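You operate a simulated robot arm through the tools that you are given. There is no shell and no other tool.

You are at the controls of a simulated robot arm. One attempt, no reset.

JOB
Port P6 shows REVERSED: swap the two clips on the pouch, clear the alarm and start it.

Only the result counts: the job must be done as asked and must still hold three seconds after the hand-in. Knocking over, shifting, dropping, spilling or breaking anything else fails it.

ROBOT AND FRAMES
A 7-joint arm with a fingered hand, fixed in place. Base frame: the origin is on the floor under the middle of its stand, x ahead of it, y to its left, z up. Units: cm, degrees, N and s.
With the tool pointing down near the work surface it reaches from about 36 to 84 cm from the base axis. Its first joint turns from -115.0 to 115.0 degrees. Payload 5 kg.
Tool frame: the origin (TCP) lies between the finger pads and is the grasp point; the fingertips stand 3.2 cm ahead of it; z points along the fingers, y is the line along which they close. The gripper opens to 16 cm; its body begins 8.9 cm behind the TCP. The gripper is a hand of 4 fingers: y runs from the thumb to the fingers, the wrist lies at [0, 0, -26.7] in the tool frame, and closing takes about 1.5 s.
Orientation is told as [roll, pitch, yaw] about the base's x, y, z axes, in that order, counted from this pose: with the fingers straight down and closing along the base's y, the tool's x points along the base's -x, its y along +y and its z along -z.

CONTROLS
- The arm moves only by the tool move_arm. Its argument "motion" is a list that holds one entry, the list of rows, each a list of 7 numbers: the shift along the base's x, y, z in units of 100 mm (1.0 is 100 mm), then the turn, a rotation vector about the base's x, y, z in units of 60 degrees (1.0 is 60 degrees), then the gripper command, from -1 (fully open) to 1 (shut), values between in proportion. In form: [[[dx, dy, dz, ax, ay, az, grip], ...]]. A call has 1 to 20 rows; each row is the pose to reach, as a shift and turn from the pose commanded when the call began. A call with a number of a shift or a turn outside -1 to 1 is refused whole. A row lasts 0.2 s, in which the tool goes at most 5 cm and 8.6 degrees; a call with a longer step from one row to the next is refused whole, and so is a gripper value outside its range. Where a pose cannot be reached the arm comes as near as it can. A force on the tool above 40 N (or 10 N above the force at the start of the call, whichever is more), or a blocked arm, ends the call early, and 0.2 s more pass. The fingers move at their own pace (about 10.8 cm/s each) and stop on an object; they squeeze with about 27 N. The grip force told is the motor's: it shows also when the fingers shut on nothing. Time passes only in rows, and 0.2 s behind the last, so rows that repeat a pose let the fingers close. It gives the time, the measured TCP pose, the force on the tool (base axes), the opening and the grip force at its end, in the units of the frame above (readings bear some noise), with the torque about the TCP (base axes, N m) and any sound that the robot's microphone picked up.
- Cameras (640 x 400 px; columns grow to the right, rows downward): "scene" is fixed at [5.1, -64.94, 150.34]; the picture's right is [0.68, -0.73, 0.00], its down [-0.42, -0.39, -0.82] and it looks along [0.60, 0.56, -0.57] (base axes); focal length 316 px, centre (320, 200). "wrist" rides on the gripper at [8, -0.4, -11.4] in the tool frame; the picture's right is [0.05, 1.00, 0.00], its down [-0.82, 0.04, -0.58] and it looks along [-0.58, 0.03, 0.82] (tool axes); focal length 265 px, centre (320, 200).
- capture(camera): a new picture of that camera. It takes no simulated time.
- move_column(by): slides the trunk up (or, below 0, down) by that many cm; the arm rides with it, the base frame stays. It gives what a move gives, with no picture.
- grasp_type(shape): the hand has 4 fingers and takes this shape, open, in about a second: jaw (thumb against the fingers, like two jaws); tri (thumb and two fingers); tip (a fingertip pinch); poke (one finger out to press); point (the index stretched); flat (the hand flat); cup (the hand cupped); fist (a fist). The gripper value then closes the fingers along that shape, each until it touches; the sizes above hold for jaw. It gives what a move gives, with no picture.
- pixel_to_xyz(camera, pixels): for up to 12 pixels [column, row] of the newest picture of that camera ("zoom" is the newest enlarged one), the place [x, y, z] in the base frame of the surface seen there, good to about 0.3 cm. It takes no simulated time.
- inspect(camera, box): a new picture of the part [left, top, right, bottom] of that camera's present view, enlarged. It takes no simulated time.
- job_done(): hands the job in; it is judged then, once.

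Leave the gripper open and the arm clear of the work at the hand-in unless told otherwise.

The tools are called after "Call:" by a JSON object that holds its "api" and its "payload". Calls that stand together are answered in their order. move_arm: Moves the arm, as the interface text tells. Its arguments: {"type":"object","properties":{"motion":{"type":"array"}},"required":["motion"]} The other tools are called the same way: move_column (by) moves the trunk up or down; grasp_type (shape) gives the hand a shape; capture (camera) takes a picture; pixel_to_xyz (camera, pixels) gives the place of the surface under pixels of a picture; inspect (camera, box) takes an enlarged picture of a part of a camera's view; job_done () hands the job in.

At the start:

```text
clock: 0.0
tcp_pos: [37.6, -3.09, 123.4]
tcp_rot: [-0.1, 0.1, 0.0]
wrist_force: [-0.3, -0.8, 0.0]
wrist_torque: [0.0, 0.03, -0.02]
finger_gap: 15.99
grip_force: 0.0
shape: jaw
trunk travel left (down, up): [-75.0, 24.0]
```

scene: 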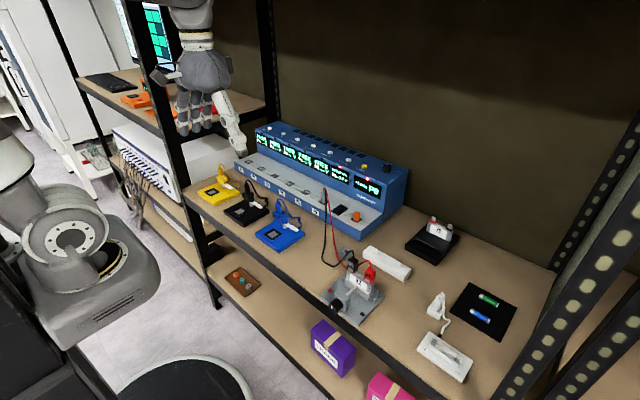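
wrist: 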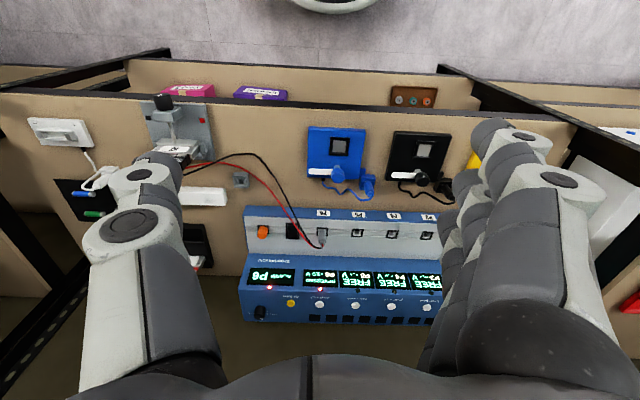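

I'll start with a close look at the scene: the blue cycler with its displays around (320,165), and the pouch fixture around (352,290).

Call:
{"api": "inspect", "payload": {"camera": "scene", "box": [300, 230, 420, 330]}}

Call:
{"api": "inspect", "payload": {"camera": "scene", "box": [230, 110, 420, 240]}}

Call:
{"api": "inspect", "payload": {"camera": "wrist", "box": [130, 80, 250, 220]}}

Call:
{"api": "inspect", "payload": {"camera": "wrist", "box": [230, 190, 450, 340]}}

```text
4.00 times, centred on (360, 280) of scene
```

zoom: 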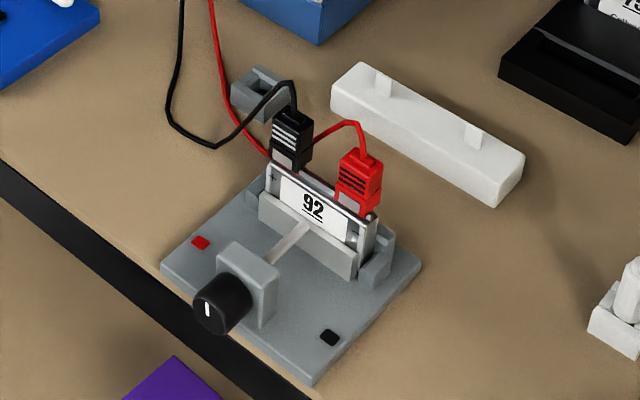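

```text
3.08 times, centred on (325, 175) of scene
```

zoom: 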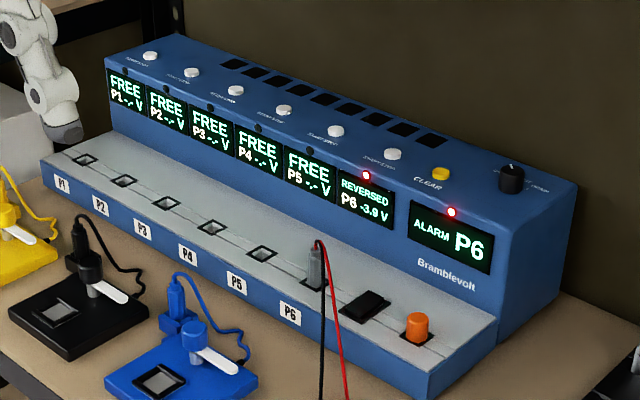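

```text
2.86 times, centred on (190, 150) of wrist
```

zoom: 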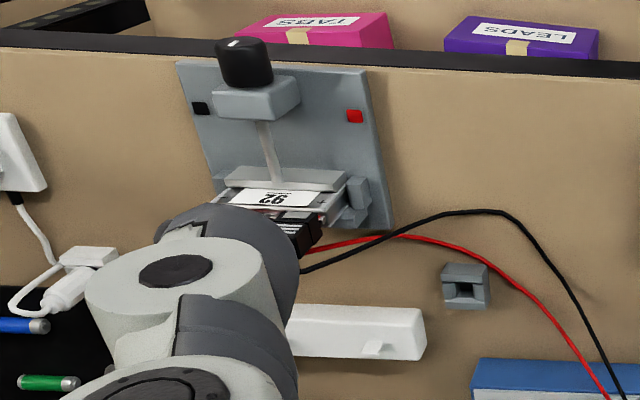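

```text
2.67 times, centred on (340, 265) of wrist
```

zoom: 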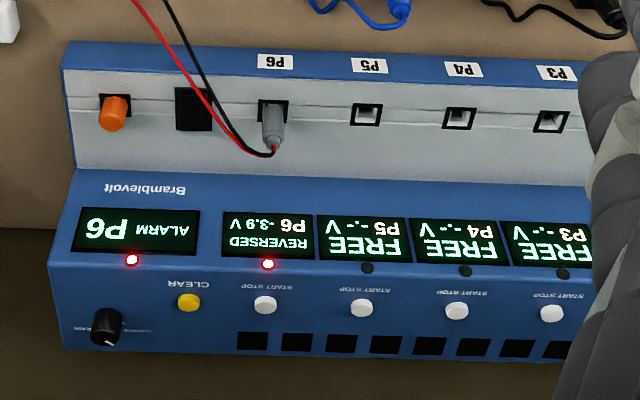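

Next I'll zoom tighter on the pouch, its clips, and the parking spots around it.

Call:
{"api": "inspect", "payload": {"camera": "scene", "box": [340, 250, 400, 300]}}

Call:
{"api": "inspect", "payload": {"camera": "scene", "box": [345, 230, 425, 290]}}

Call:
{"api": "inspect", "payload": {"camera": "scene", "box": [400, 210, 540, 390]}}

Call:
{"api": "inspect", "payload": {"camera": "scene", "box": [180, 160, 320, 260]}}

Call:
{"api": "inspect", "payload": {"camera": "scene", "box": [330, 140, 400, 200]}}

Call:
{"api": "inspect", "payload": {"camera": "scene", "box": [60, 60, 260, 220]}}

```text
8.00 times, centred on (370, 275) of scene
```

zoom: 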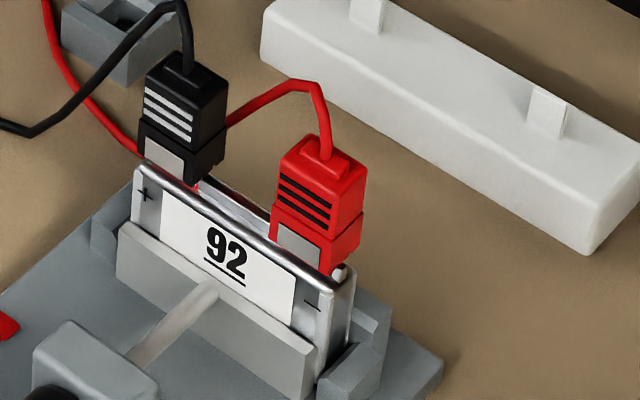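

```text
6.67 times, centred on (385, 260) of scene
```

zoom: 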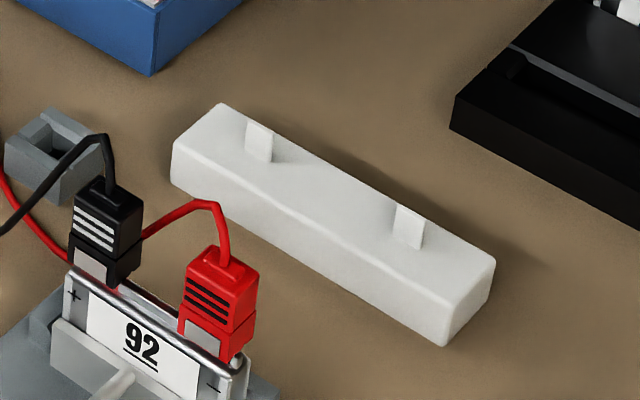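

```text
2.22 times, centred on (470, 300) of scene
```

zoom: 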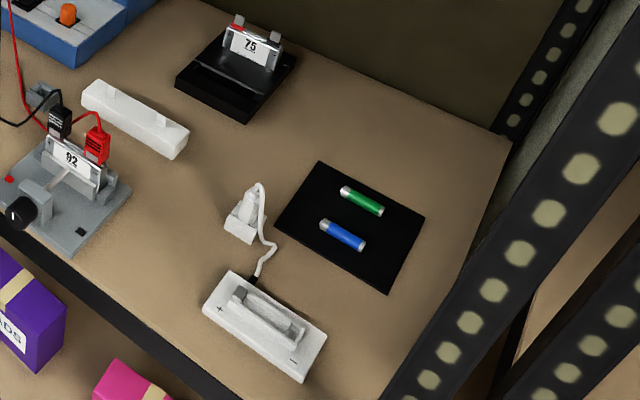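

```text
4.00 times, centred on (250, 210) of scene
```

zoom: 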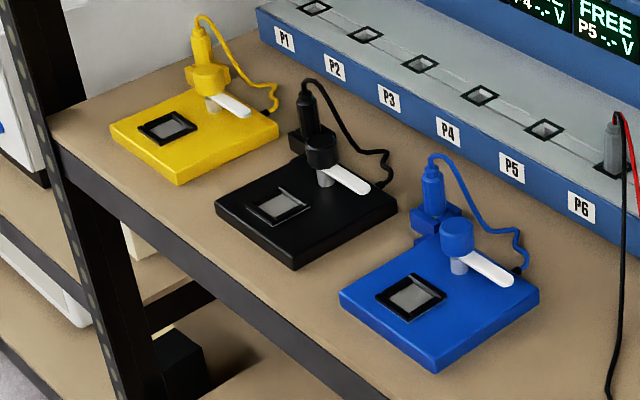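

```text
6.67 times, centred on (365, 170) of scene
```

zoom: 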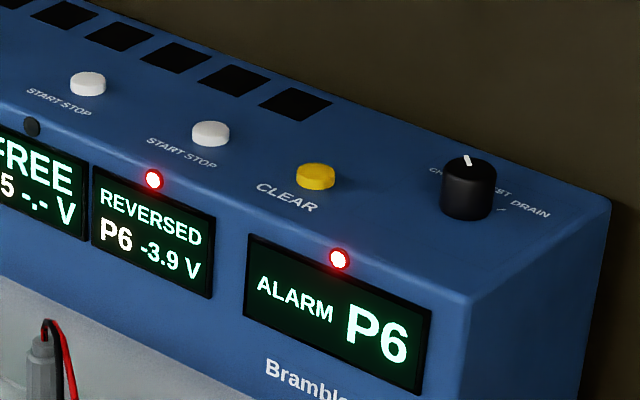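

```text
2.50 times, centred on (160, 140) of scene
```

zoom: 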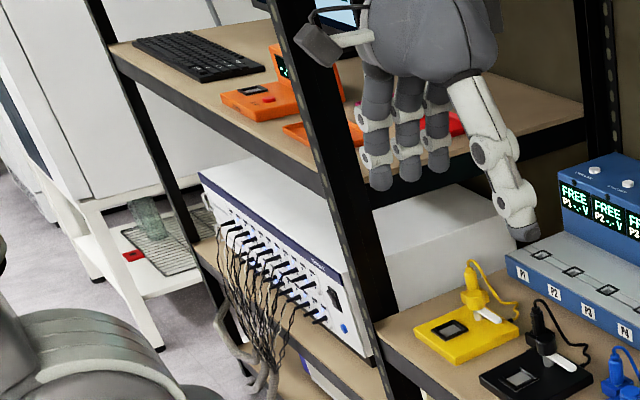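

The black clip sits on the "+" tab (left) and the red clip on the "−" tab (right). The white bar behind has two pegs that could hold a clip. I'll zoom on the pouch again and read positions.

Call:
{"api": "inspect", "payload": {"camera": "scene", "box": [340, 250, 400, 300]}}

Call:
{"api": "pixel_to_xyz", "payload": {"camera": "zoom", "pixels": [[185, 65], [170, 95], [165, 160], [222, 95], [320, 150], [305, 195], [300, 240], [360, 200], [140, 175], [330, 275], [225, 250], [240, 210]]}}

Call:
{"api": "inspect", "payload": {"camera": "scene", "box": [345, 230, 425, 290]}}

Call:
{"api": "pixel_to_xyz", "payload": {"camera": "zoom", "pixels": [[255, 125], [260, 155], [405, 208], [408, 240], [300, 160], [220, 110], [480, 260], [445, 330], [180, 160], [50, 145], [50, 175], [330, 270]]}}

```text
8.00 times, centred on (370, 275) of scene
```

zoom: 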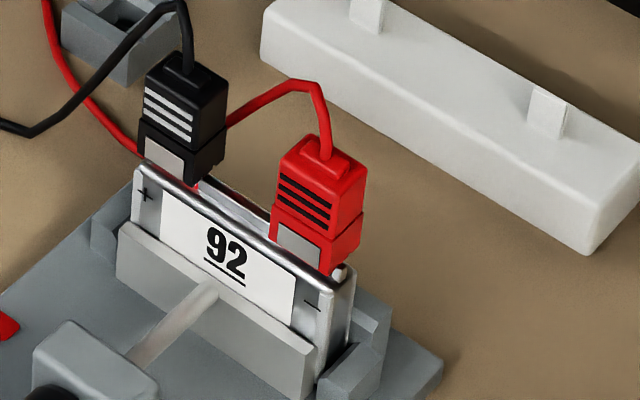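

```text
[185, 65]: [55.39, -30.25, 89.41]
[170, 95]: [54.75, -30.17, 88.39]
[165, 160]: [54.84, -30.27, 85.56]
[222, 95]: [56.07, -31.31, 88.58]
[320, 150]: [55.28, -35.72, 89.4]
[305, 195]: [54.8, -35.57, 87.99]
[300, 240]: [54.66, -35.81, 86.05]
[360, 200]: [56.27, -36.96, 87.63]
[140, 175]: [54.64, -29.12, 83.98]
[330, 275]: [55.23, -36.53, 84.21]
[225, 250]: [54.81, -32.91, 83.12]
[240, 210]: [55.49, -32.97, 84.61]
```

```text
6.67 times, centred on (385, 260) of scene
```

zoom: 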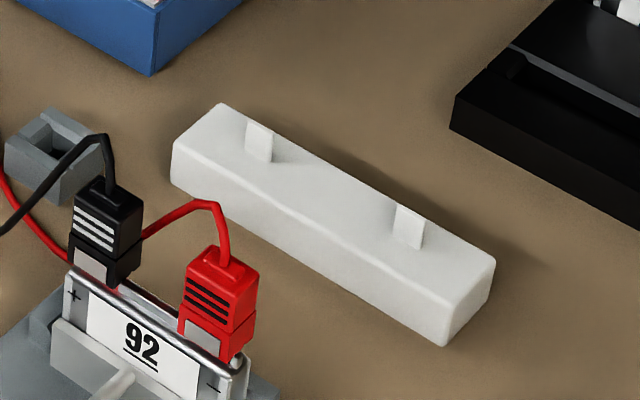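

```text
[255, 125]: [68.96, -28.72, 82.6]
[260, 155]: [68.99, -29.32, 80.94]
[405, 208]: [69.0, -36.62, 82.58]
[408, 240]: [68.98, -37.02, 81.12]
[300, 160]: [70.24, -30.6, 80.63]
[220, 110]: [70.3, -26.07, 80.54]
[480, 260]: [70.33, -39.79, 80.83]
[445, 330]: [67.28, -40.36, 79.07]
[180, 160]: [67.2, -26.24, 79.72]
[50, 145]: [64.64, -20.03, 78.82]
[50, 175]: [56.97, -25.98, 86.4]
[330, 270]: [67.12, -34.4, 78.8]
```

Now the cycler's buttons and knob, plus the shelf height and the clip corners.

Call:
{"api": "inspect", "payload": {"camera": "scene", "box": [340, 145, 400, 195]}}

Call:
{"api": "pixel_to_xyz", "payload": {"camera": "zoom", "pixels": [[155, 135], [280, 185], [280, 165], [460, 160], [460, 230], [330, 250], [85, 190], [160, 120], [310, 285], [400, 200], [600, 230], [200, 200]]}}

Call:
{"api": "inspect", "payload": {"camera": "scene", "box": [320, 170, 400, 240]}}

Call:
{"api": "pixel_to_xyz", "payload": {"camera": "scene", "pixels": [[330, 290], [395, 310], [325, 200], [357, 213], [340, 208], [300, 240], [400, 290], [335, 303], [345, 290], [283, 226], [350, 205], [270, 200]]}}

Call:
{"api": "inspect", "payload": {"camera": "wrist", "box": [235, 270, 355, 330]}}

```text
8.00 times, centred on (370, 170) of scene
```

zoom: 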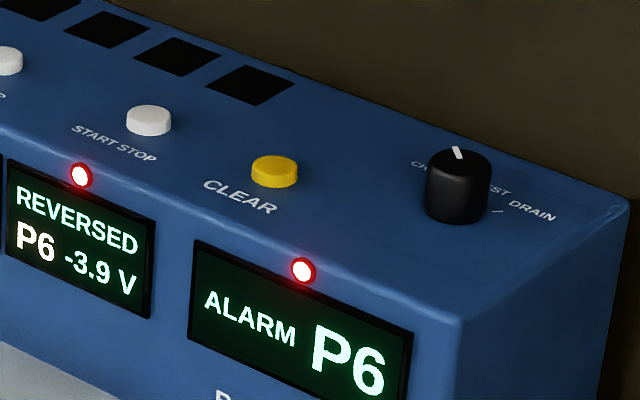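

```text
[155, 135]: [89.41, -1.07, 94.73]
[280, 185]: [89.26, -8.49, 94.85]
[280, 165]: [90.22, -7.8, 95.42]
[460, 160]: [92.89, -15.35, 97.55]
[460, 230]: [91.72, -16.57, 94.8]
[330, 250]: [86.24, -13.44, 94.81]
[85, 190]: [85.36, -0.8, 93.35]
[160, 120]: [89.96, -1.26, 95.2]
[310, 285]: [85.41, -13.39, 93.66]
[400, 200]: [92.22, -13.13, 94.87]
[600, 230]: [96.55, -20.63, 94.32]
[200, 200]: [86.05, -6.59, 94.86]
```

```text
5.71 times, centred on (360, 205) of scene
```

zoom: 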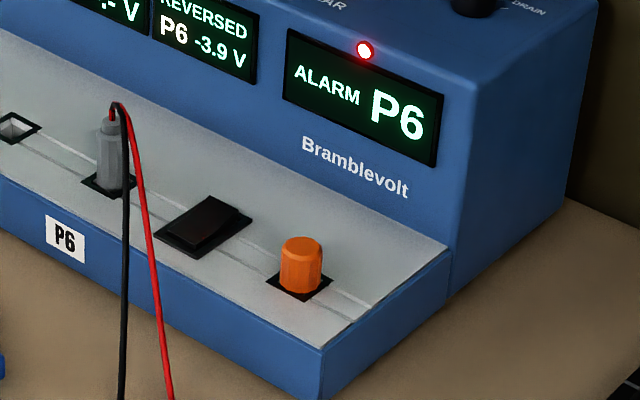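

```text
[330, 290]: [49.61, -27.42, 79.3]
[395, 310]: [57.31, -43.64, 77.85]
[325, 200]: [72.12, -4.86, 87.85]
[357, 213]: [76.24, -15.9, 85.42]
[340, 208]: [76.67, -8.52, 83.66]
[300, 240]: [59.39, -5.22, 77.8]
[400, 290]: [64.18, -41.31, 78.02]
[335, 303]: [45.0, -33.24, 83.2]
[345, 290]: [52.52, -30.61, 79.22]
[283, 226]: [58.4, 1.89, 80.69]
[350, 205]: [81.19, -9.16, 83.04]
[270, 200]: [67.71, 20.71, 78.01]
```

```text
5.33 times, centred on (295, 300) of wrist
```

zoom: 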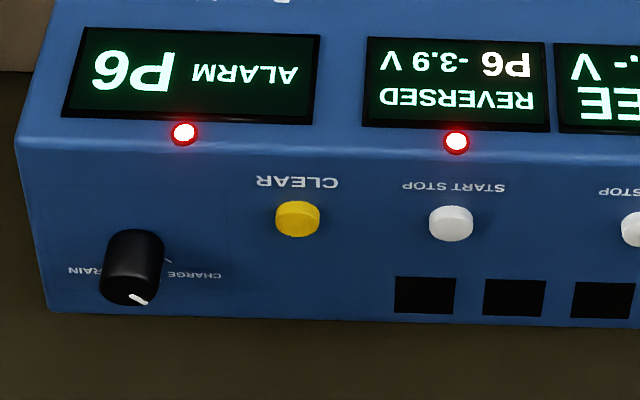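

The knob sits between CHARGE and DRAIN, and I won't touch it. CLEAR is at about (89.7, −8, 95) and the P6 START button at about (89.6, −1, 95). Next I'll try the "tip" pinch shape here in free space and see how the fingers sit.

Call:
{"api": "grasp_type", "payload": {"shape": "tip"}}

Call:
{"api": "capture", "payload": {"camera": "wrist"}}

Call:
{"api": "inspect", "payload": {"camera": "scene", "box": [120, 0, 280, 160]}}

```text
clock: 0.9
tcp_pos: [37.51, -3.06, 123.39]
tcp_rot: [0.0, 0.0, 0.0]
wrist_force: [-0.1, -0.4, 0.2]
wrist_torque: [0.02, -0.03, 0.0]
finger_gap: 15.99
grip_force: 0.2
shape: tip
trunk travel left (down, up): [-75.0, 24.0]
```

```text
taken
```

wrist: 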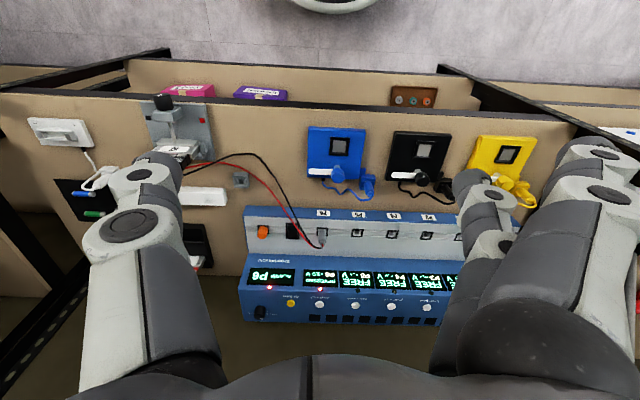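

```text
2.50 times, centred on (200, 80) of scene
```

zoom: 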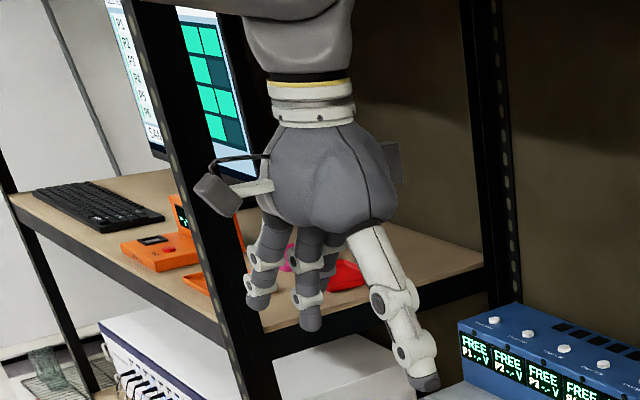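

In the wrist view the thumb is on the left (−y) and the fingers on the right (+y). I'll close the pinch partway here in free space and see where the tips meet.

Call:
{"api": "move_arm", "payload": {"motion": [[[0, 0, 0, 0, 0, 0, 0.7], [0, 0, 0, 0, 0, 0, 0.7], [0, 0, 0, 0, 0, 0, 0.7], [0, 0, 0, 0, 0, 0, 0.7], [0, 0, 0, 0, 0, 0, 0.7], [0, 0, 0, 0, 0, 0, 0.7]]]}}

Call:
{"api": "capture", "payload": {"camera": "wrist"}}

Call:
{"api": "inspect", "payload": {"camera": "scene", "box": [120, 0, 280, 160]}}

```text
clock: 2.3
tcp_pos: [37.34, -3.01, 123.38]
tcp_rot: [0.0, 0.0, 0.0]
wrist_force: [0.0, 1.3, -0.3]
wrist_torque: [0.0, 0.01, -0.04]
finger_gap: 2.45
grip_force: 0.1
shape: tip
trunk travel left (down, up): [-75.0, 24.0]
```

```text
taken
```

wrist: 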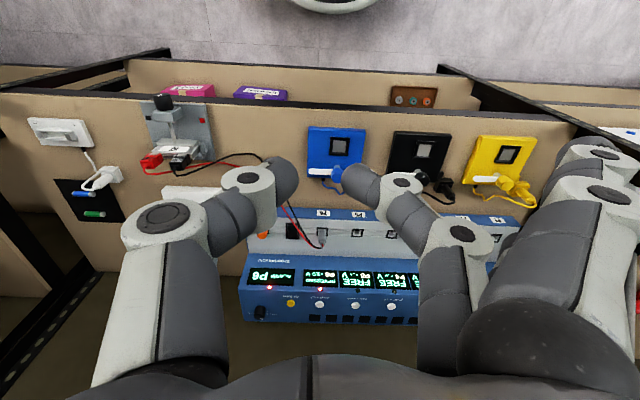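

```text
2.50 times, centred on (200, 80) of scene
```

zoom: 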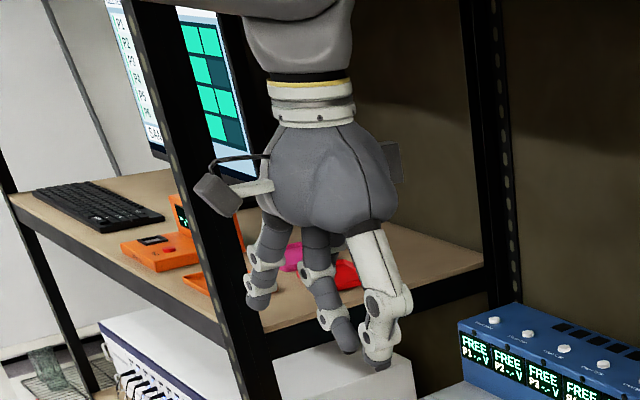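

Now I'll read where the fingertips are in this partly closed pinch: thumb tip near (280,180), index tip near (360,183).

Call:
{"api": "pixel_to_xyz", "payload": {"camera": "wrist", "pixels": [[290, 180], [280, 165], [275, 195], [350, 175], [360, 190], [370, 170], [245, 180], [400, 182], [360, 165], [296, 180], [560, 150], [570, 170]]}}

Call:
{"api": "pixel_to_xyz", "payload": {"camera": "scene", "pixels": [[272, 145], [271, 147], [259, 139], [260, 141]]}}

Call:
{"api": "inspect", "payload": {"camera": "scene", "box": [180, 80, 300, 160]}}

```text
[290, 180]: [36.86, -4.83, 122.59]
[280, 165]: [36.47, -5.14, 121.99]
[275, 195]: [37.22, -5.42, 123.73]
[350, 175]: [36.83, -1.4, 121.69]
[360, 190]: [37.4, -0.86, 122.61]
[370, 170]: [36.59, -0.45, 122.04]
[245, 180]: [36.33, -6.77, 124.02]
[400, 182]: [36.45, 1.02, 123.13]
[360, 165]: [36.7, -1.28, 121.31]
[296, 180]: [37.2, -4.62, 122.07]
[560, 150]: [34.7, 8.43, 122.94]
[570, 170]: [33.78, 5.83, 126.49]
```

```text
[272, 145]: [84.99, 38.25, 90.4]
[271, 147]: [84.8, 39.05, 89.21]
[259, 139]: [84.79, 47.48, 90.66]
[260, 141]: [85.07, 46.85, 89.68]
```

```text
5.00 times, centred on (240, 120) of scene
```

zoom: 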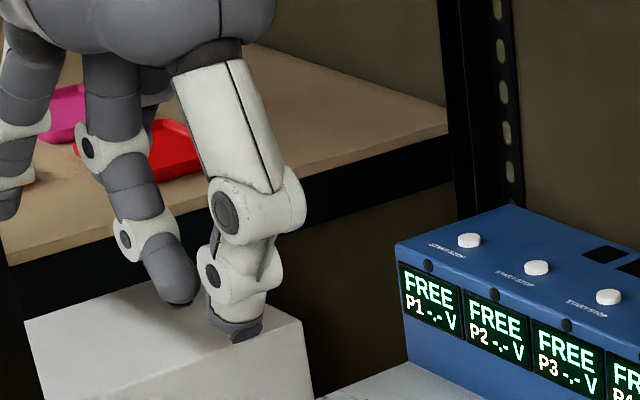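

The pinch meets at the tool's centre line, with the tips about 2.5–3 cm ahead of the TCP. The gap follows roughly 8·(1−g) cm. Next I'll move in steps to above the pouch at about (55.5, −33), keeping high so I can look closer. The first step goes −10 cm in y and +6 cm in x.

Call:
{"api": "move_arm", "payload": {"motion": [[[0.12, -0.2, 0, 0, 0, 0, 0.3], [0.24, -0.4, 0, 0, 0, 0, 0.3], [0.36, -0.6, 0, 0, 0, 0, 0.3], [0.48, -0.8, 0, 0, 0, 0, 0.3], [0.6, -1.0, 0, 0, 0, 0, 0.3], [0.6, -1.0, 0, 0, 0, 0, 0.3]]]}}

Call:
{"api": "move_arm", "payload": {"motion": [[[0.12, -0.2, 0, 0, 0, 0, 0.3], [0.24, -0.4, 0, 0, 0, 0, 0.3], [0.36, -0.6, 0, 0, 0, 0, 0.3], [0.48, -0.8, 0, 0, 0, 0, 0.3], [0.6, -1.0, 0, 0, 0, 0, 0.3], [0.6, -1.0, 0, 0, 0, 0, 0.3]]]}}

Call:
{"api": "move_arm", "payload": {"motion": [[[0.12, -0.2, 0, 0, 0, 0, 0.3], [0.24, -0.4, 0, 0, 0, 0, 0.3], [0.36, -0.6, 0, 0, 0, 0, 0.3], [0.48, -0.8, 0, 0, 0, 0, 0.3], [0.6, -1.0, 0, 0, 0, 0, 0.3], [0.6, -1.0, 0, 0, 0, 0, 0.3]]]}}

Call:
{"api": "capture", "payload": {"camera": "scene"}}

Call:
{"api": "capture", "payload": {"camera": "wrist"}}

```text
clock: 3.7
tcp_pos: [41.54, -12.3, 124.52]
tcp_rot: [-0.4, -1.3, 0.0]
wrist_force: [-0.1, -0.2, 0.3]
wrist_torque: [0.06, 0.09, -0.05]
finger_gap: 5.57
grip_force: 0.0
shape: tip
trunk travel left (down, up): [-75.0, 24.0]
```

```text
clock: 4.4
tcp_pos: [42.67, -18.94, 127.36]
tcp_rot: [1.7, -6.3, -0.8]
wrist_force: [-5.8, -5.4, 0.3]
wrist_torque: [0.54, -0.54, 0.06]
finger_gap: 5.6
grip_force: 0.0
shape: tip
trunk travel left (down, up): [-75.0, 24.0]
stopped in row 3: the arm was blocked; the commanded pose is now the measured one
```

```text
clock: 4.8
tcp_pos: [43.59, -16.86, 127.35]
tcp_rot: [5.2, -5.1, -4.7]
wrist_force: [-2.6, 0.8, 1.3]
wrist_torque: [-0.1, -0.24, 0.01]
finger_gap: 5.61
grip_force: 0.1
shape: tip
trunk travel left (down, up): [-75.0, 24.0]
stopped in row 1: the arm was blocked; the commanded pose is now the measured one
```

```text
taken
```

scene: 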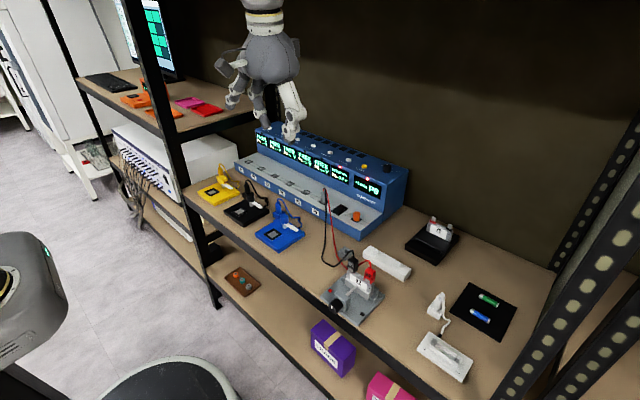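

```text
taken
```

wrist: 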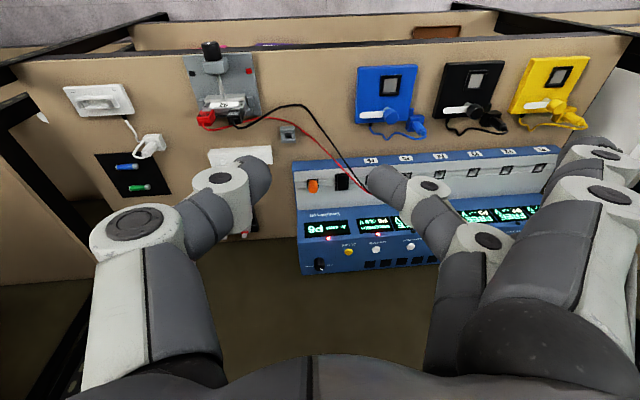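

The arm was blocked. This looks like a reach limit at that height, since nothing is near the hand. The tool also tilted about 5°. I'll go down 10 cm where I am and take the tilt out.

Call:
{"api": "move_arm", "payload": {"motion": [[[0, 0, -0.1, -0.02, 0.02, 0.02, 0.3], [0, 0, -0.3, -0.04, 0.04, 0.04, 0.3], [0, 0, -0.5, -0.06, 0.06, 0.06, 0.3], [0, 0, -0.7, -0.087, 0.085, 0.078, 0.3], [0, 0, -0.9, -0.087, 0.085, 0.078, 0.3], [0, 0, -1.0, -0.087, 0.085, 0.078, 0.3], [0, 0, -1.0, -0.087, 0.085, 0.078, 0.3]]]}}

Call:
{"api": "capture", "payload": {"camera": "scene"}}

```text
clock: 5.1
tcp_pos: [39.1, -20.76, 126.01]
tcp_rot: [0.3, 1.6, -5.5]
wrist_force: [-8.8, 0.4, 29.7]
wrist_torque: [0.06, -0.98, -0.06]
finger_gap: 5.63
grip_force: 0.0
shape: tip
trunk travel left (down, up): [-75.0, 24.0]
stopped in row 1: the arm was blocked; the commanded pose is now the measured one
```

```text
taken
```

scene: 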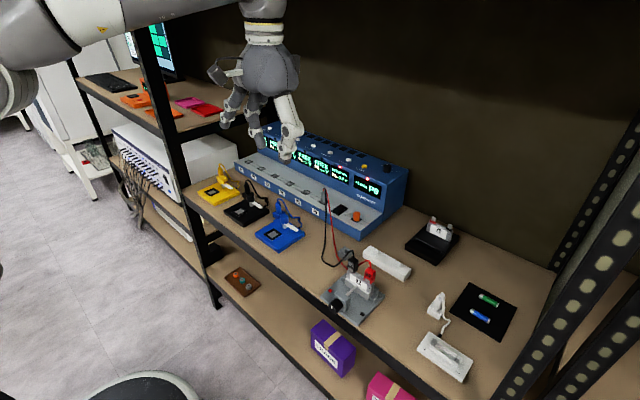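

The elbow has swung to a different configuration (the upper arm is now visible at top left). I'll hold still for a moment so it settles, then check again.

Call:
{"api": "move_arm", "payload": {"motion": [[[0, 0, 0, 0, 0, 0, 0.3], [0, 0, 0, 0, 0, 0, 0.3], [0, 0, 0, 0, 0, 0, 0.3], [0, 0, 0, 0, 0, 0, 0.3]]]}}

Call:
{"api": "capture", "payload": {"camera": "scene"}}

```text
clock: 5.4
tcp_pos: [45.28, -10.45, 99.86]
tcp_rot: [-6.0, 16.8, -2.3]
wrist_force: [-102.7, -10.0, -16.2]
wrist_torque: [-0.08, -7.39, 1.51]
finger_gap: 5.56
grip_force: 0.1
shape: tip
trunk travel left (down, up): [-75.0, 24.0]
stopped in row 1: the force on the tool passed its limit at 113 N (the readings are from after the stop); the commanded pose is now the measured one
```

```text
taken
```

scene: 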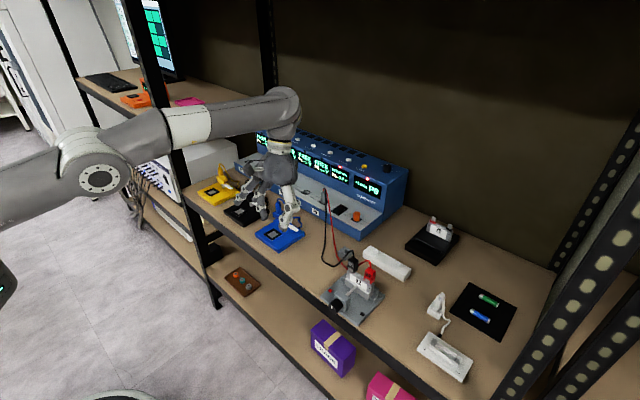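

The arm swung down to z≈100 with a force spike. Before anything else I'll check closely for contact around the hand.

Call:
{"api": "inspect", "payload": {"camera": "scene", "box": [190, 80, 350, 260]}}

Call:
{"api": "capture", "payload": {"camera": "wrist"}}

```text
2.22 times, centred on (270, 170) of scene
```

zoom: 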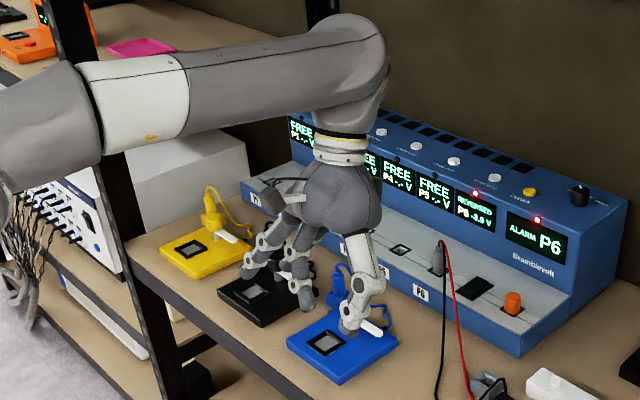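

```text
taken
```

wrist: 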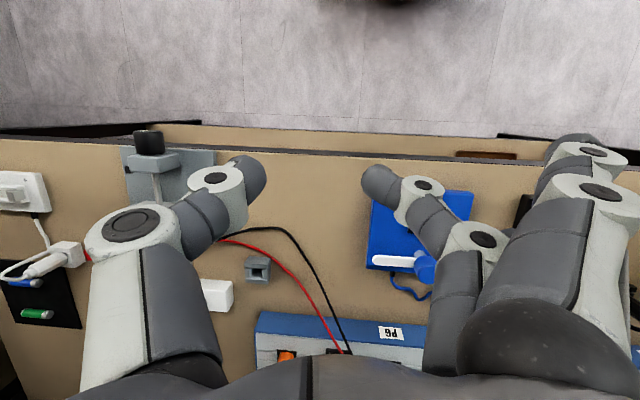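

No contact visible: the trays, plugs and clips are all where they were. I'll hold with a single row and check that the arm is steady.

Call:
{"api": "move_arm", "payload": {"motion": [[[0, 0, 0, 0, 0, 0, 0.3]]]}}

Call:
{"api": "capture", "payload": {"camera": "scene"}}

```text
clock: 5.7
tcp_pos: [46.97, 46.53, 102.95]
tcp_rot: [17.9, -7.7, 68.7]
wrist_force: [-81.3, 65.0, 63.6]
wrist_torque: [-5.32, -6.26, 0.81]
finger_gap: 5.68
grip_force: 0.0
shape: tip
trunk travel left (down, up): [-75.0, 24.0]
stopped in row 1: the arm was blocked; the commanded pose is now the measured one
```

```text
taken
```

scene: 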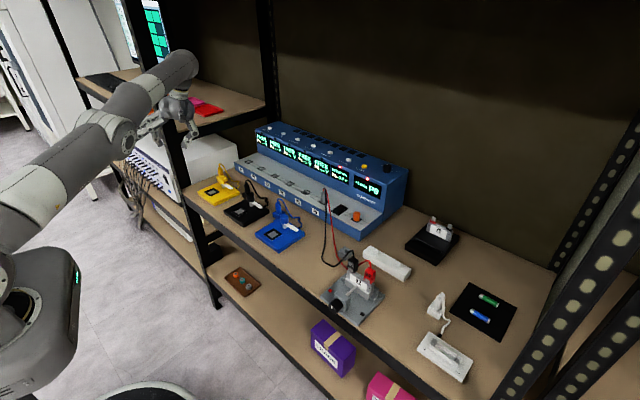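

The arm swung left on its own to (47, 46.5, 103). I'll look at where the hand is and whether it touched anything on the left shelf.

Call:
{"api": "inspect", "payload": {"camera": "scene", "box": [60, 20, 260, 180]}}

Call:
{"api": "capture", "payload": {"camera": "wrist"}}

```text
2.50 times, centred on (160, 100) of scene
```

zoom: 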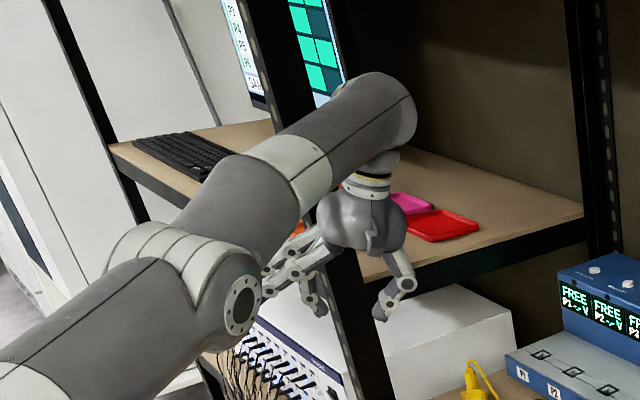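

```text
taken
```

wrist: 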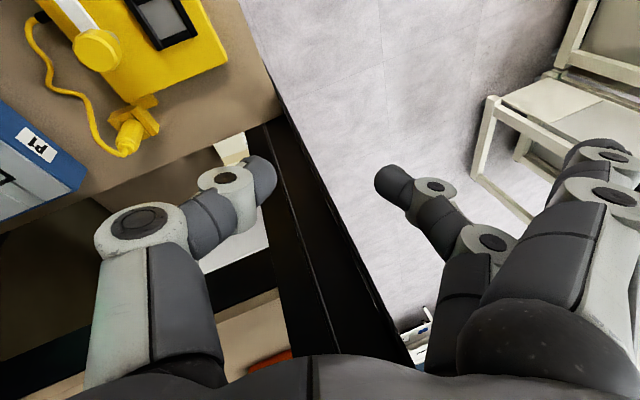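

The hand has stopped against the rack's left front post, with the post between thumb and index. The rack and trays look unmoved. I'll hold one row to see if the arm is at rest now.

Call:
{"api": "move_arm", "payload": {"motion": [[[0, 0, 0, 0, 0, 0, 0.3]]]}}

Call:
{"api": "capture", "payload": {"camera": "scene"}}

Call:
{"api": "capture", "payload": {"camera": "wrist"}}

```text
clock: 6.0
tcp_pos: [58.18, 44.54, 90.54]
tcp_rot: [0.9, 19.7, 62.8]
wrist_force: [10.5, 37.3, -5.3]
wrist_torque: [-2.71, 2.55, 0.29]
finger_gap: 5.58
grip_force: 0.1
shape: tip
trunk travel left (down, up): [-75.0, 24.0]
stopped in row 1: the arm was blocked; the commanded pose is now the measured one
```

```text
taken
```

scene: 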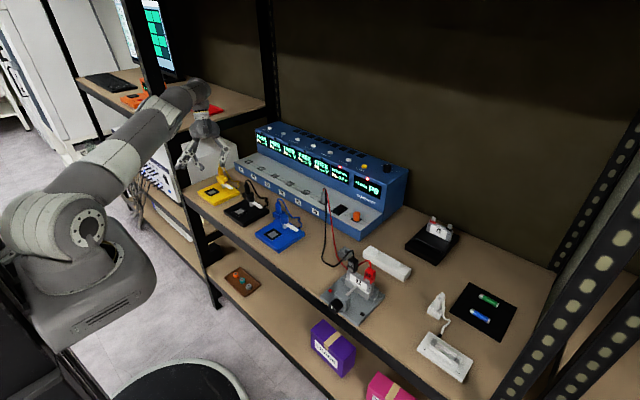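

```text
taken
```

wrist: 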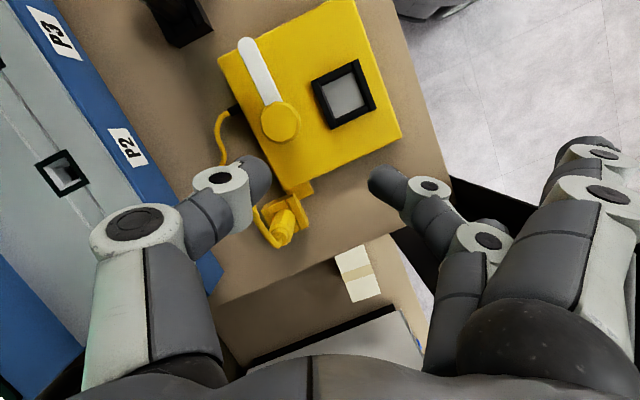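

The hand is now above the yellow tray at z≈90. I'll check its clearance to the yellow plug.

Call:
{"api": "inspect", "payload": {"camera": "scene", "box": [150, 100, 290, 240]}}

Call:
{"api": "pixel_to_xyz", "payload": {"camera": "wrist", "pixels": [[285, 225], [280, 120], [260, 185], [385, 185], [300, 190], [350, 95], [245, 60]]}}

```text
2.86 times, centred on (220, 170) of scene
```

zoom: 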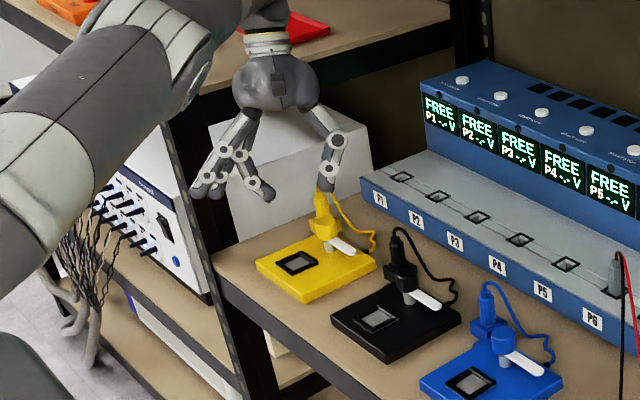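

```text
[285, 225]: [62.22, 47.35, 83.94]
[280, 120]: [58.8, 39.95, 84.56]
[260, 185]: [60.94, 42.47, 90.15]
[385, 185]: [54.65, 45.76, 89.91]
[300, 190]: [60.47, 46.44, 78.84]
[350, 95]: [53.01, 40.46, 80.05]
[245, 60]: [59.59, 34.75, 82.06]
```

Call:
{"api": "pixel_to_xyz", "payload": {"camera": "zoom", "pixels": [[321, 205], [320, 215], [328, 185], [327, 172], [275, 195], [205, 190], [310, 30], [400, 75], [450, 45], [280, 90], [230, 60], [345, 245]]}}

Call:
{"api": "inspect", "payload": {"camera": "scene", "box": [200, 140, 260, 200]}}

Call:
{"api": "pixel_to_xyz", "payload": {"camera": "scene", "pixels": [[120, 110], [90, 95], [232, 108], [260, 100], [180, 130], [130, 100], [250, 110]]}}

```text
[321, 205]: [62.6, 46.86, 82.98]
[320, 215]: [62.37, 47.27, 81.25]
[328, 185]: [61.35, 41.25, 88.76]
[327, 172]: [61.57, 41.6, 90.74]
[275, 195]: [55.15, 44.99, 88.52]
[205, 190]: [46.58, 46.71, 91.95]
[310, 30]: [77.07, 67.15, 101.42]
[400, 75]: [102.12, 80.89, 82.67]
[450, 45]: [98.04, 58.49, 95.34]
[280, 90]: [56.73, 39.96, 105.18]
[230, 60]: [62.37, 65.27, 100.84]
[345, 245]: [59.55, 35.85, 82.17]
```

```text
6.67 times, centred on (230, 170) of scene
```

zoom: 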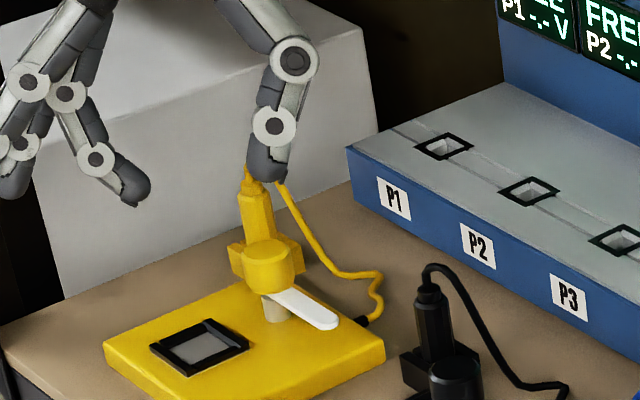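

```text
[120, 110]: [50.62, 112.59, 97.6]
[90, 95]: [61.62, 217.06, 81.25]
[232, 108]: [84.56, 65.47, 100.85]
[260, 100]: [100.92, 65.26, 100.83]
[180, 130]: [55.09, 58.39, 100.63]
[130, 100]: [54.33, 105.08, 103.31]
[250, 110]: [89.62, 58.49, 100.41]
```

The thumb tip (61, 41.5, 88) is just in front of the yellow plug (62.6, 47, 83) and not touching it. I'll back away from it with a small slow move: up 4 cm, −y 3 cm and −x 2 cm.

Call:
{"api": "move_arm", "payload": {"motion": [[[-0.05, -0.1, 0.1, 0, 0, 0, 0.3], [-0.1, -0.2, 0.25, 0, 0, 0, 0.3], [-0.2, -0.3, 0.4, 0, 0, 0, 0.3], [-0.2, -0.3, 0.4, 0, 0, 0, 0.3]]]}}

Call:
{"api": "capture", "payload": {"camera": "scene"}}

```text
clock: 6.3
tcp_pos: [58.01, 50.21, 87.6]
tcp_rot: [16.3, 22.5, 72.5]
wrist_force: [-14.7, -211.6, 48.0]
wrist_torque: [15.62, 0.62, 8.4]
finger_gap: 5.57
grip_force: 0.1
shape: tip
trunk travel left (down, up): [-75.0, 24.0]
stopped in row 1: the force on the tool passed its limit at 122 N (the readings are from after the stop); the commanded pose is now the measured one
```

```text
taken
```

scene: 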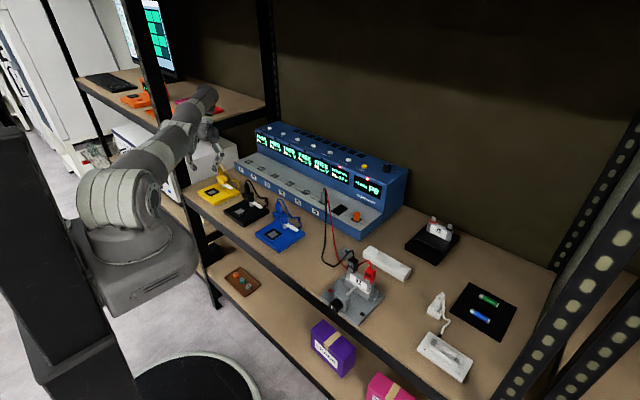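

Call:
{"api": "capture", "payload": {"camera": "wrist"}}

Call:
{"api": "inspect", "payload": {"camera": "scene", "box": [130, 70, 270, 220]}}

```text
taken
```

wrist: 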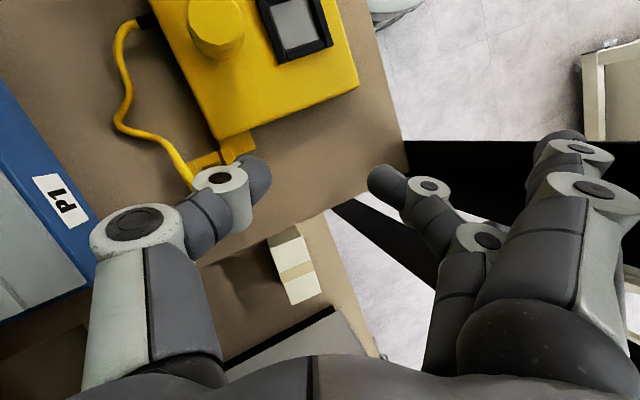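

```text
2.67 times, centred on (200, 145) of scene
```

zoom: 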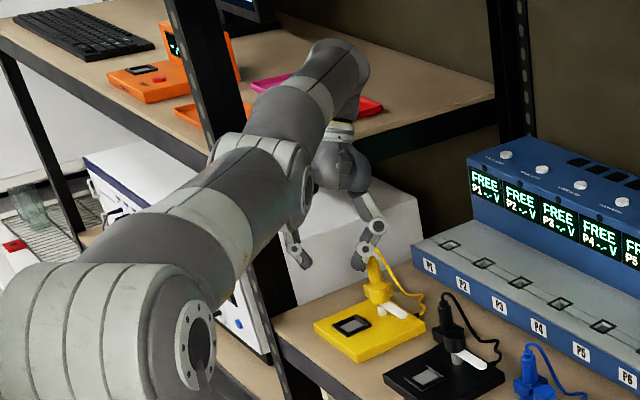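

The back of the hand is pressed against the left shelf's edge, near y≈58. The yellow plug still looks upright. I'll back off in −y and up with one short move.

Call:
{"api": "move_arm", "payload": {"motion": [[[0, -0.15, 0.2, 0, 0, 0, 0.3], [0, -0.3, 0.4, 0, 0, 0, 0.3]]]}}

Call:
{"api": "capture", "payload": {"camera": "scene"}}

Call:
{"api": "capture", "payload": {"camera": "wrist"}}

```text
clock: 6.6
tcp_pos: [59.47, 40.27, 99.37]
tcp_rot: [-15.0, 14.9, 58.2]
wrist_force: [6.7, -5.6, -2.0]
wrist_torque: [0.46, 0.65, -0.18]
finger_gap: 5.61
grip_force: 0.1
shape: tip
trunk travel left (down, up): [-75.0, 24.0]
stopped in row 1: the arm was blocked; the commanded pose is now the measured one
```

```text
taken
```

scene: 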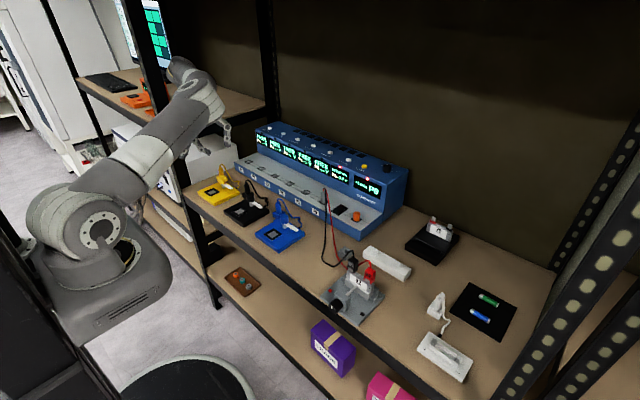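

```text
taken
```

wrist: 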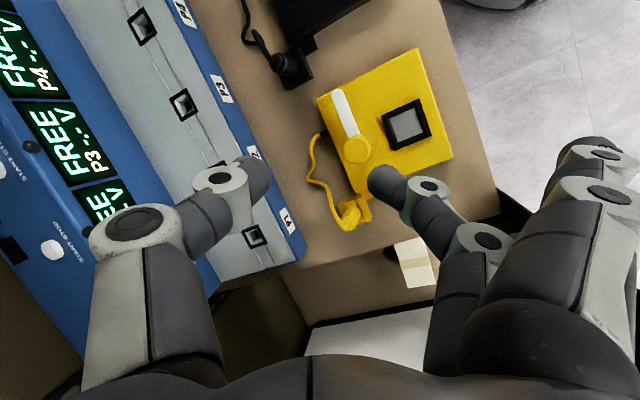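

The hand is clear now at z≈99, the forces are small, and the yellow tray and plug look intact. I'll hold one row.

Call:
{"api": "move_arm", "payload": {"motion": [[[0, 0, 0, 0, 0, 0, 0.3]]]}}

Call:
{"api": "capture", "payload": {"camera": "scene"}}

```text
clock: 7.0
tcp_pos: [57.66, 43.14, 97.38]
tcp_rot: [-15.4, 17.5, 62.3]
wrist_force: [6.4, -0.2, -2.4]
wrist_torque: [-0.02, 0.47, -0.23]
finger_gap: 5.58
grip_force: 0.0
shape: tip
trunk travel left (down, up): [-75.0, 24.0]
stopped in row 1: the arm was blocked; the commanded pose is now the measured one
```

```text
taken
```

scene: 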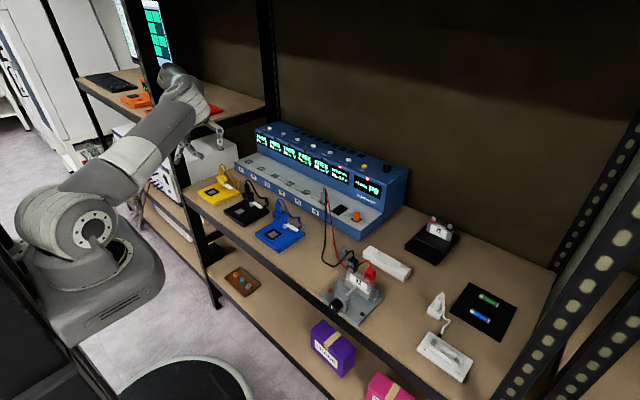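

Call:
{"api": "pixel_to_xyz", "payload": {"camera": "scene", "pixels": [[205, 240], [211, 290], [143, 40], [130, 10], [190, 85], [160, 110], [120, 150], [60, 220], [95, 290], [215, 140], [180, 70], [185, 150]]}}

Call:
{"api": "inspect", "payload": {"camera": "scene", "box": [0, 40, 260, 360]}}

```text
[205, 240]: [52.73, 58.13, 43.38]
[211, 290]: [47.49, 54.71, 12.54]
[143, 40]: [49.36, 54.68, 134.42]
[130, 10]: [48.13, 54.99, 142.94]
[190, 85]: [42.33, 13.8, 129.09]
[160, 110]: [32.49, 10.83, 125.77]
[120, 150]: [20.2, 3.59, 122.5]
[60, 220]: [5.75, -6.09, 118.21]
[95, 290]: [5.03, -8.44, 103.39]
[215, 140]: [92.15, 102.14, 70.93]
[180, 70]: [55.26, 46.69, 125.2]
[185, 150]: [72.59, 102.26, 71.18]
```

```text
1.25 times, centred on (130, 200) of scene
```

zoom: 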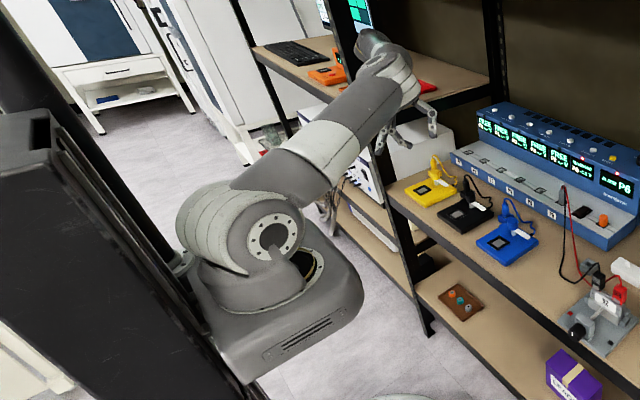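

The post is at (48, 55), and the wrist joint (55, 47, 125) is pressing near it. That explains "blocked" with little force on the tool. I'll move away in −y in small steps.

Call:
{"api": "move_arm", "payload": {"motion": [[[0, -0.15, 0, 0, 0, 0, 0.3], [0, -0.3, 0, 0, 0, 0, 0.3], [0, -0.45, 0, 0, 0, 0, 0.3], [0, -0.6, 0, 0, 0, 0, 0.3]]]}}

Call:
{"api": "capture", "payload": {"camera": "scene"}}

```text
clock: 8.0
tcp_pos: [57.36, 36.44, 98.0]
tcp_rot: [-15.6, 17.1, 62.0]
wrist_force: [-0.1, 0.1, 0.4]
wrist_torque: [0.02, 0.0, 0.01]
finger_gap: 5.59
grip_force: 0.0
shape: tip
trunk travel left (down, up): [-75.0, 24.0]
```

```text
taken
```

scene: 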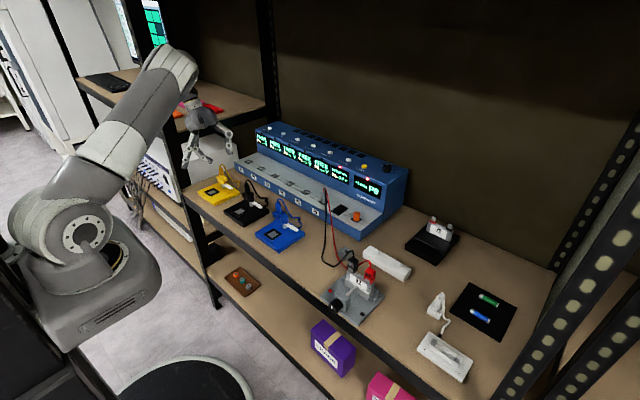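

The arm now follows commands, forces are near zero, and the configuration looks sound. I'll bring the hand back toward the middle in steps, turning it back to straight-down and staying at z≈100.

Call:
{"api": "move_arm", "payload": {"motion": [[[0, -0.15, 0.05, 0.032, -0.01, -0.088, 0.3], [0, -0.3, 0.1, 0.064, -0.019, -0.176, 0.3], [0, -0.45, 0.15, 0.097, -0.029, -0.264, 0.3], [0, -0.6, 0.2, 0.129, -0.039, -0.352, 0.3], [0, -0.8, 0.25, 0.161, -0.048, -0.44, 0.3], [0, -1.0, 0.3, 0.193, -0.058, -0.528, 0.3], [0, -1.0, 0.3, 0.193, -0.058, -0.528, 0.3]]]}}

Call:
{"api": "capture", "payload": {"camera": "scene"}}

```text
clock: 9.6
tcp_pos: [57.5, 26.74, 101.09]
tcp_rot: [-10.1, 6.4, 31.2]
wrist_force: [0.4, 0.5, 0.1]
wrist_torque: [0.0, 0.02, -0.03]
finger_gap: 5.62
grip_force: 0.2
shape: tip
trunk travel left (down, up): [-75.0, 24.0]
```

```text
taken
```

scene: 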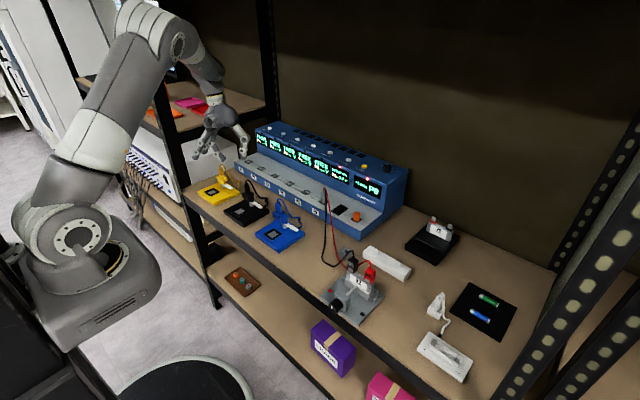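

It's tracking well. Next comes the second half of the turn, with another 10 cm in −y.

Call:
{"api": "move_arm", "payload": {"motion": [[[0, -0.15, 0, 0.032, -0.01, -0.088, 0.3], [0, -0.3, 0, 0.064, -0.019, -0.176, 0.3], [0, -0.45, 0, 0.097, -0.029, -0.264, 0.3], [0, -0.6, 0, 0.129, -0.039, -0.352, 0.3], [0, -0.8, 0, 0.161, -0.048, -0.44, 0.3], [0, -1.0, 0, 0.193, -0.058, -0.528, 0.3], [0, -1.0, 0, 0.193, -0.058, -0.528, 0.3]]]}}

Call:
{"api": "capture", "payload": {"camera": "scene"}}

```text
clock: 11.2
tcp_pos: [57.42, 16.61, 101.03]
tcp_rot: [-0.1, 0.0, 0.1]
wrist_force: [0.5, -0.6, 0.6]
wrist_torque: [0.05, 0.03, -0.02]
finger_gap: 5.59
grip_force: 0.1
shape: tip
trunk travel left (down, up): [-75.0, 24.0]
```

```text
taken
```

scene: 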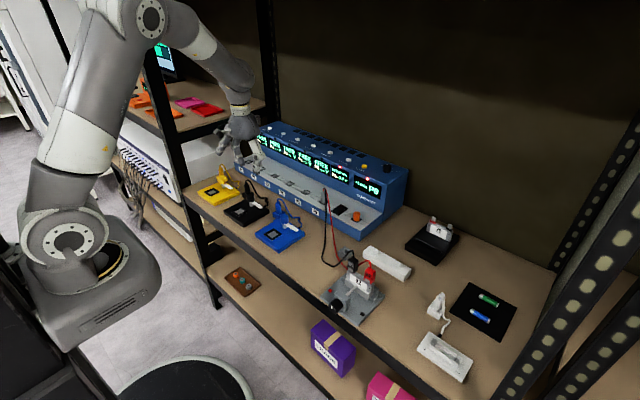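

The tool is straight down again. I'll check the left shelf items and the yellow tray against how they were at the start.

Call:
{"api": "inspect", "payload": {"camera": "scene", "box": [60, 60, 260, 220]}}

Call:
{"api": "inspect", "payload": {"camera": "scene", "box": [180, 160, 320, 260]}}

```text
2.50 times, centred on (160, 140) of scene
```

zoom: 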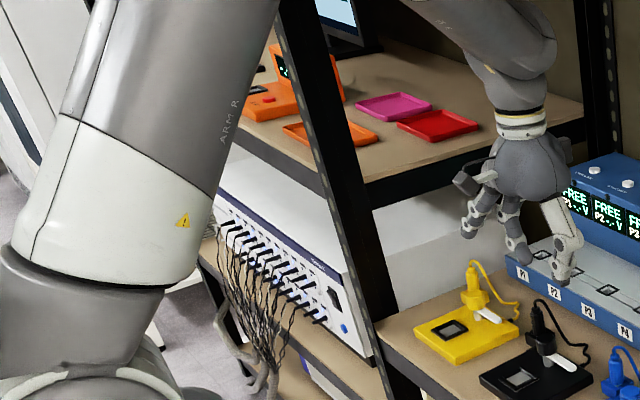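

```text
4.00 times, centred on (250, 210) of scene
```

zoom: 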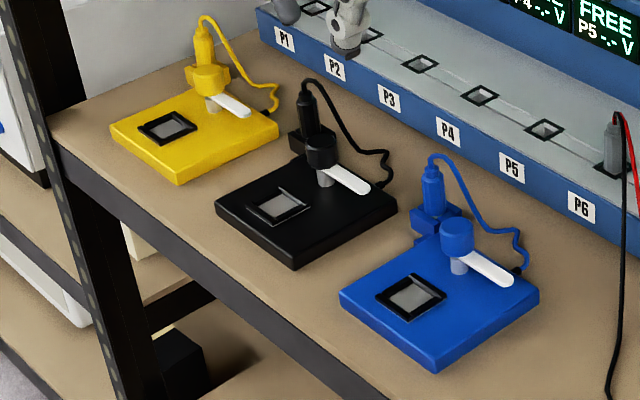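

Everything on both shelves matches the start. I'll continue in −y in 10 cm steps at z≈101, checking the tracking each time.

Call:
{"api": "move_arm", "payload": {"motion": [[[0, -0.2, 0, 0, 0, 0, 0.3], [0, -0.4, 0, 0, 0, 0, 0.3], [0, -0.6, 0, 0, 0, 0, 0.3], [0, -0.8, 0, 0, 0, 0, 0.3], [0, -1.0, 0, 0, 0, 0, 0.3], [0, -1.0, 0, 0, 0, 0, 0.3]]]}}

Call:
{"api": "capture", "payload": {"camera": "scene"}}

```text
clock: 12.6
tcp_pos: [57.48, 6.58, 101.07]
tcp_rot: [-0.1, -0.1, 0.2]
wrist_force: [-1.1, -0.1, -0.3]
wrist_torque: [-0.01, -0.01, -0.02]
finger_gap: 5.6
grip_force: 0.0
shape: tip
trunk travel left (down, up): [-75.0, 24.0]
```

```text
taken
```

scene: 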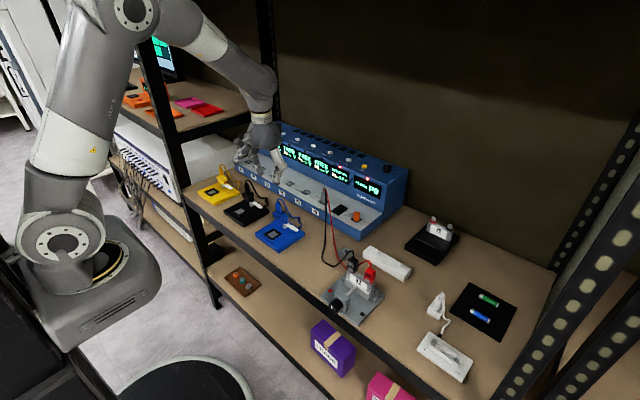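

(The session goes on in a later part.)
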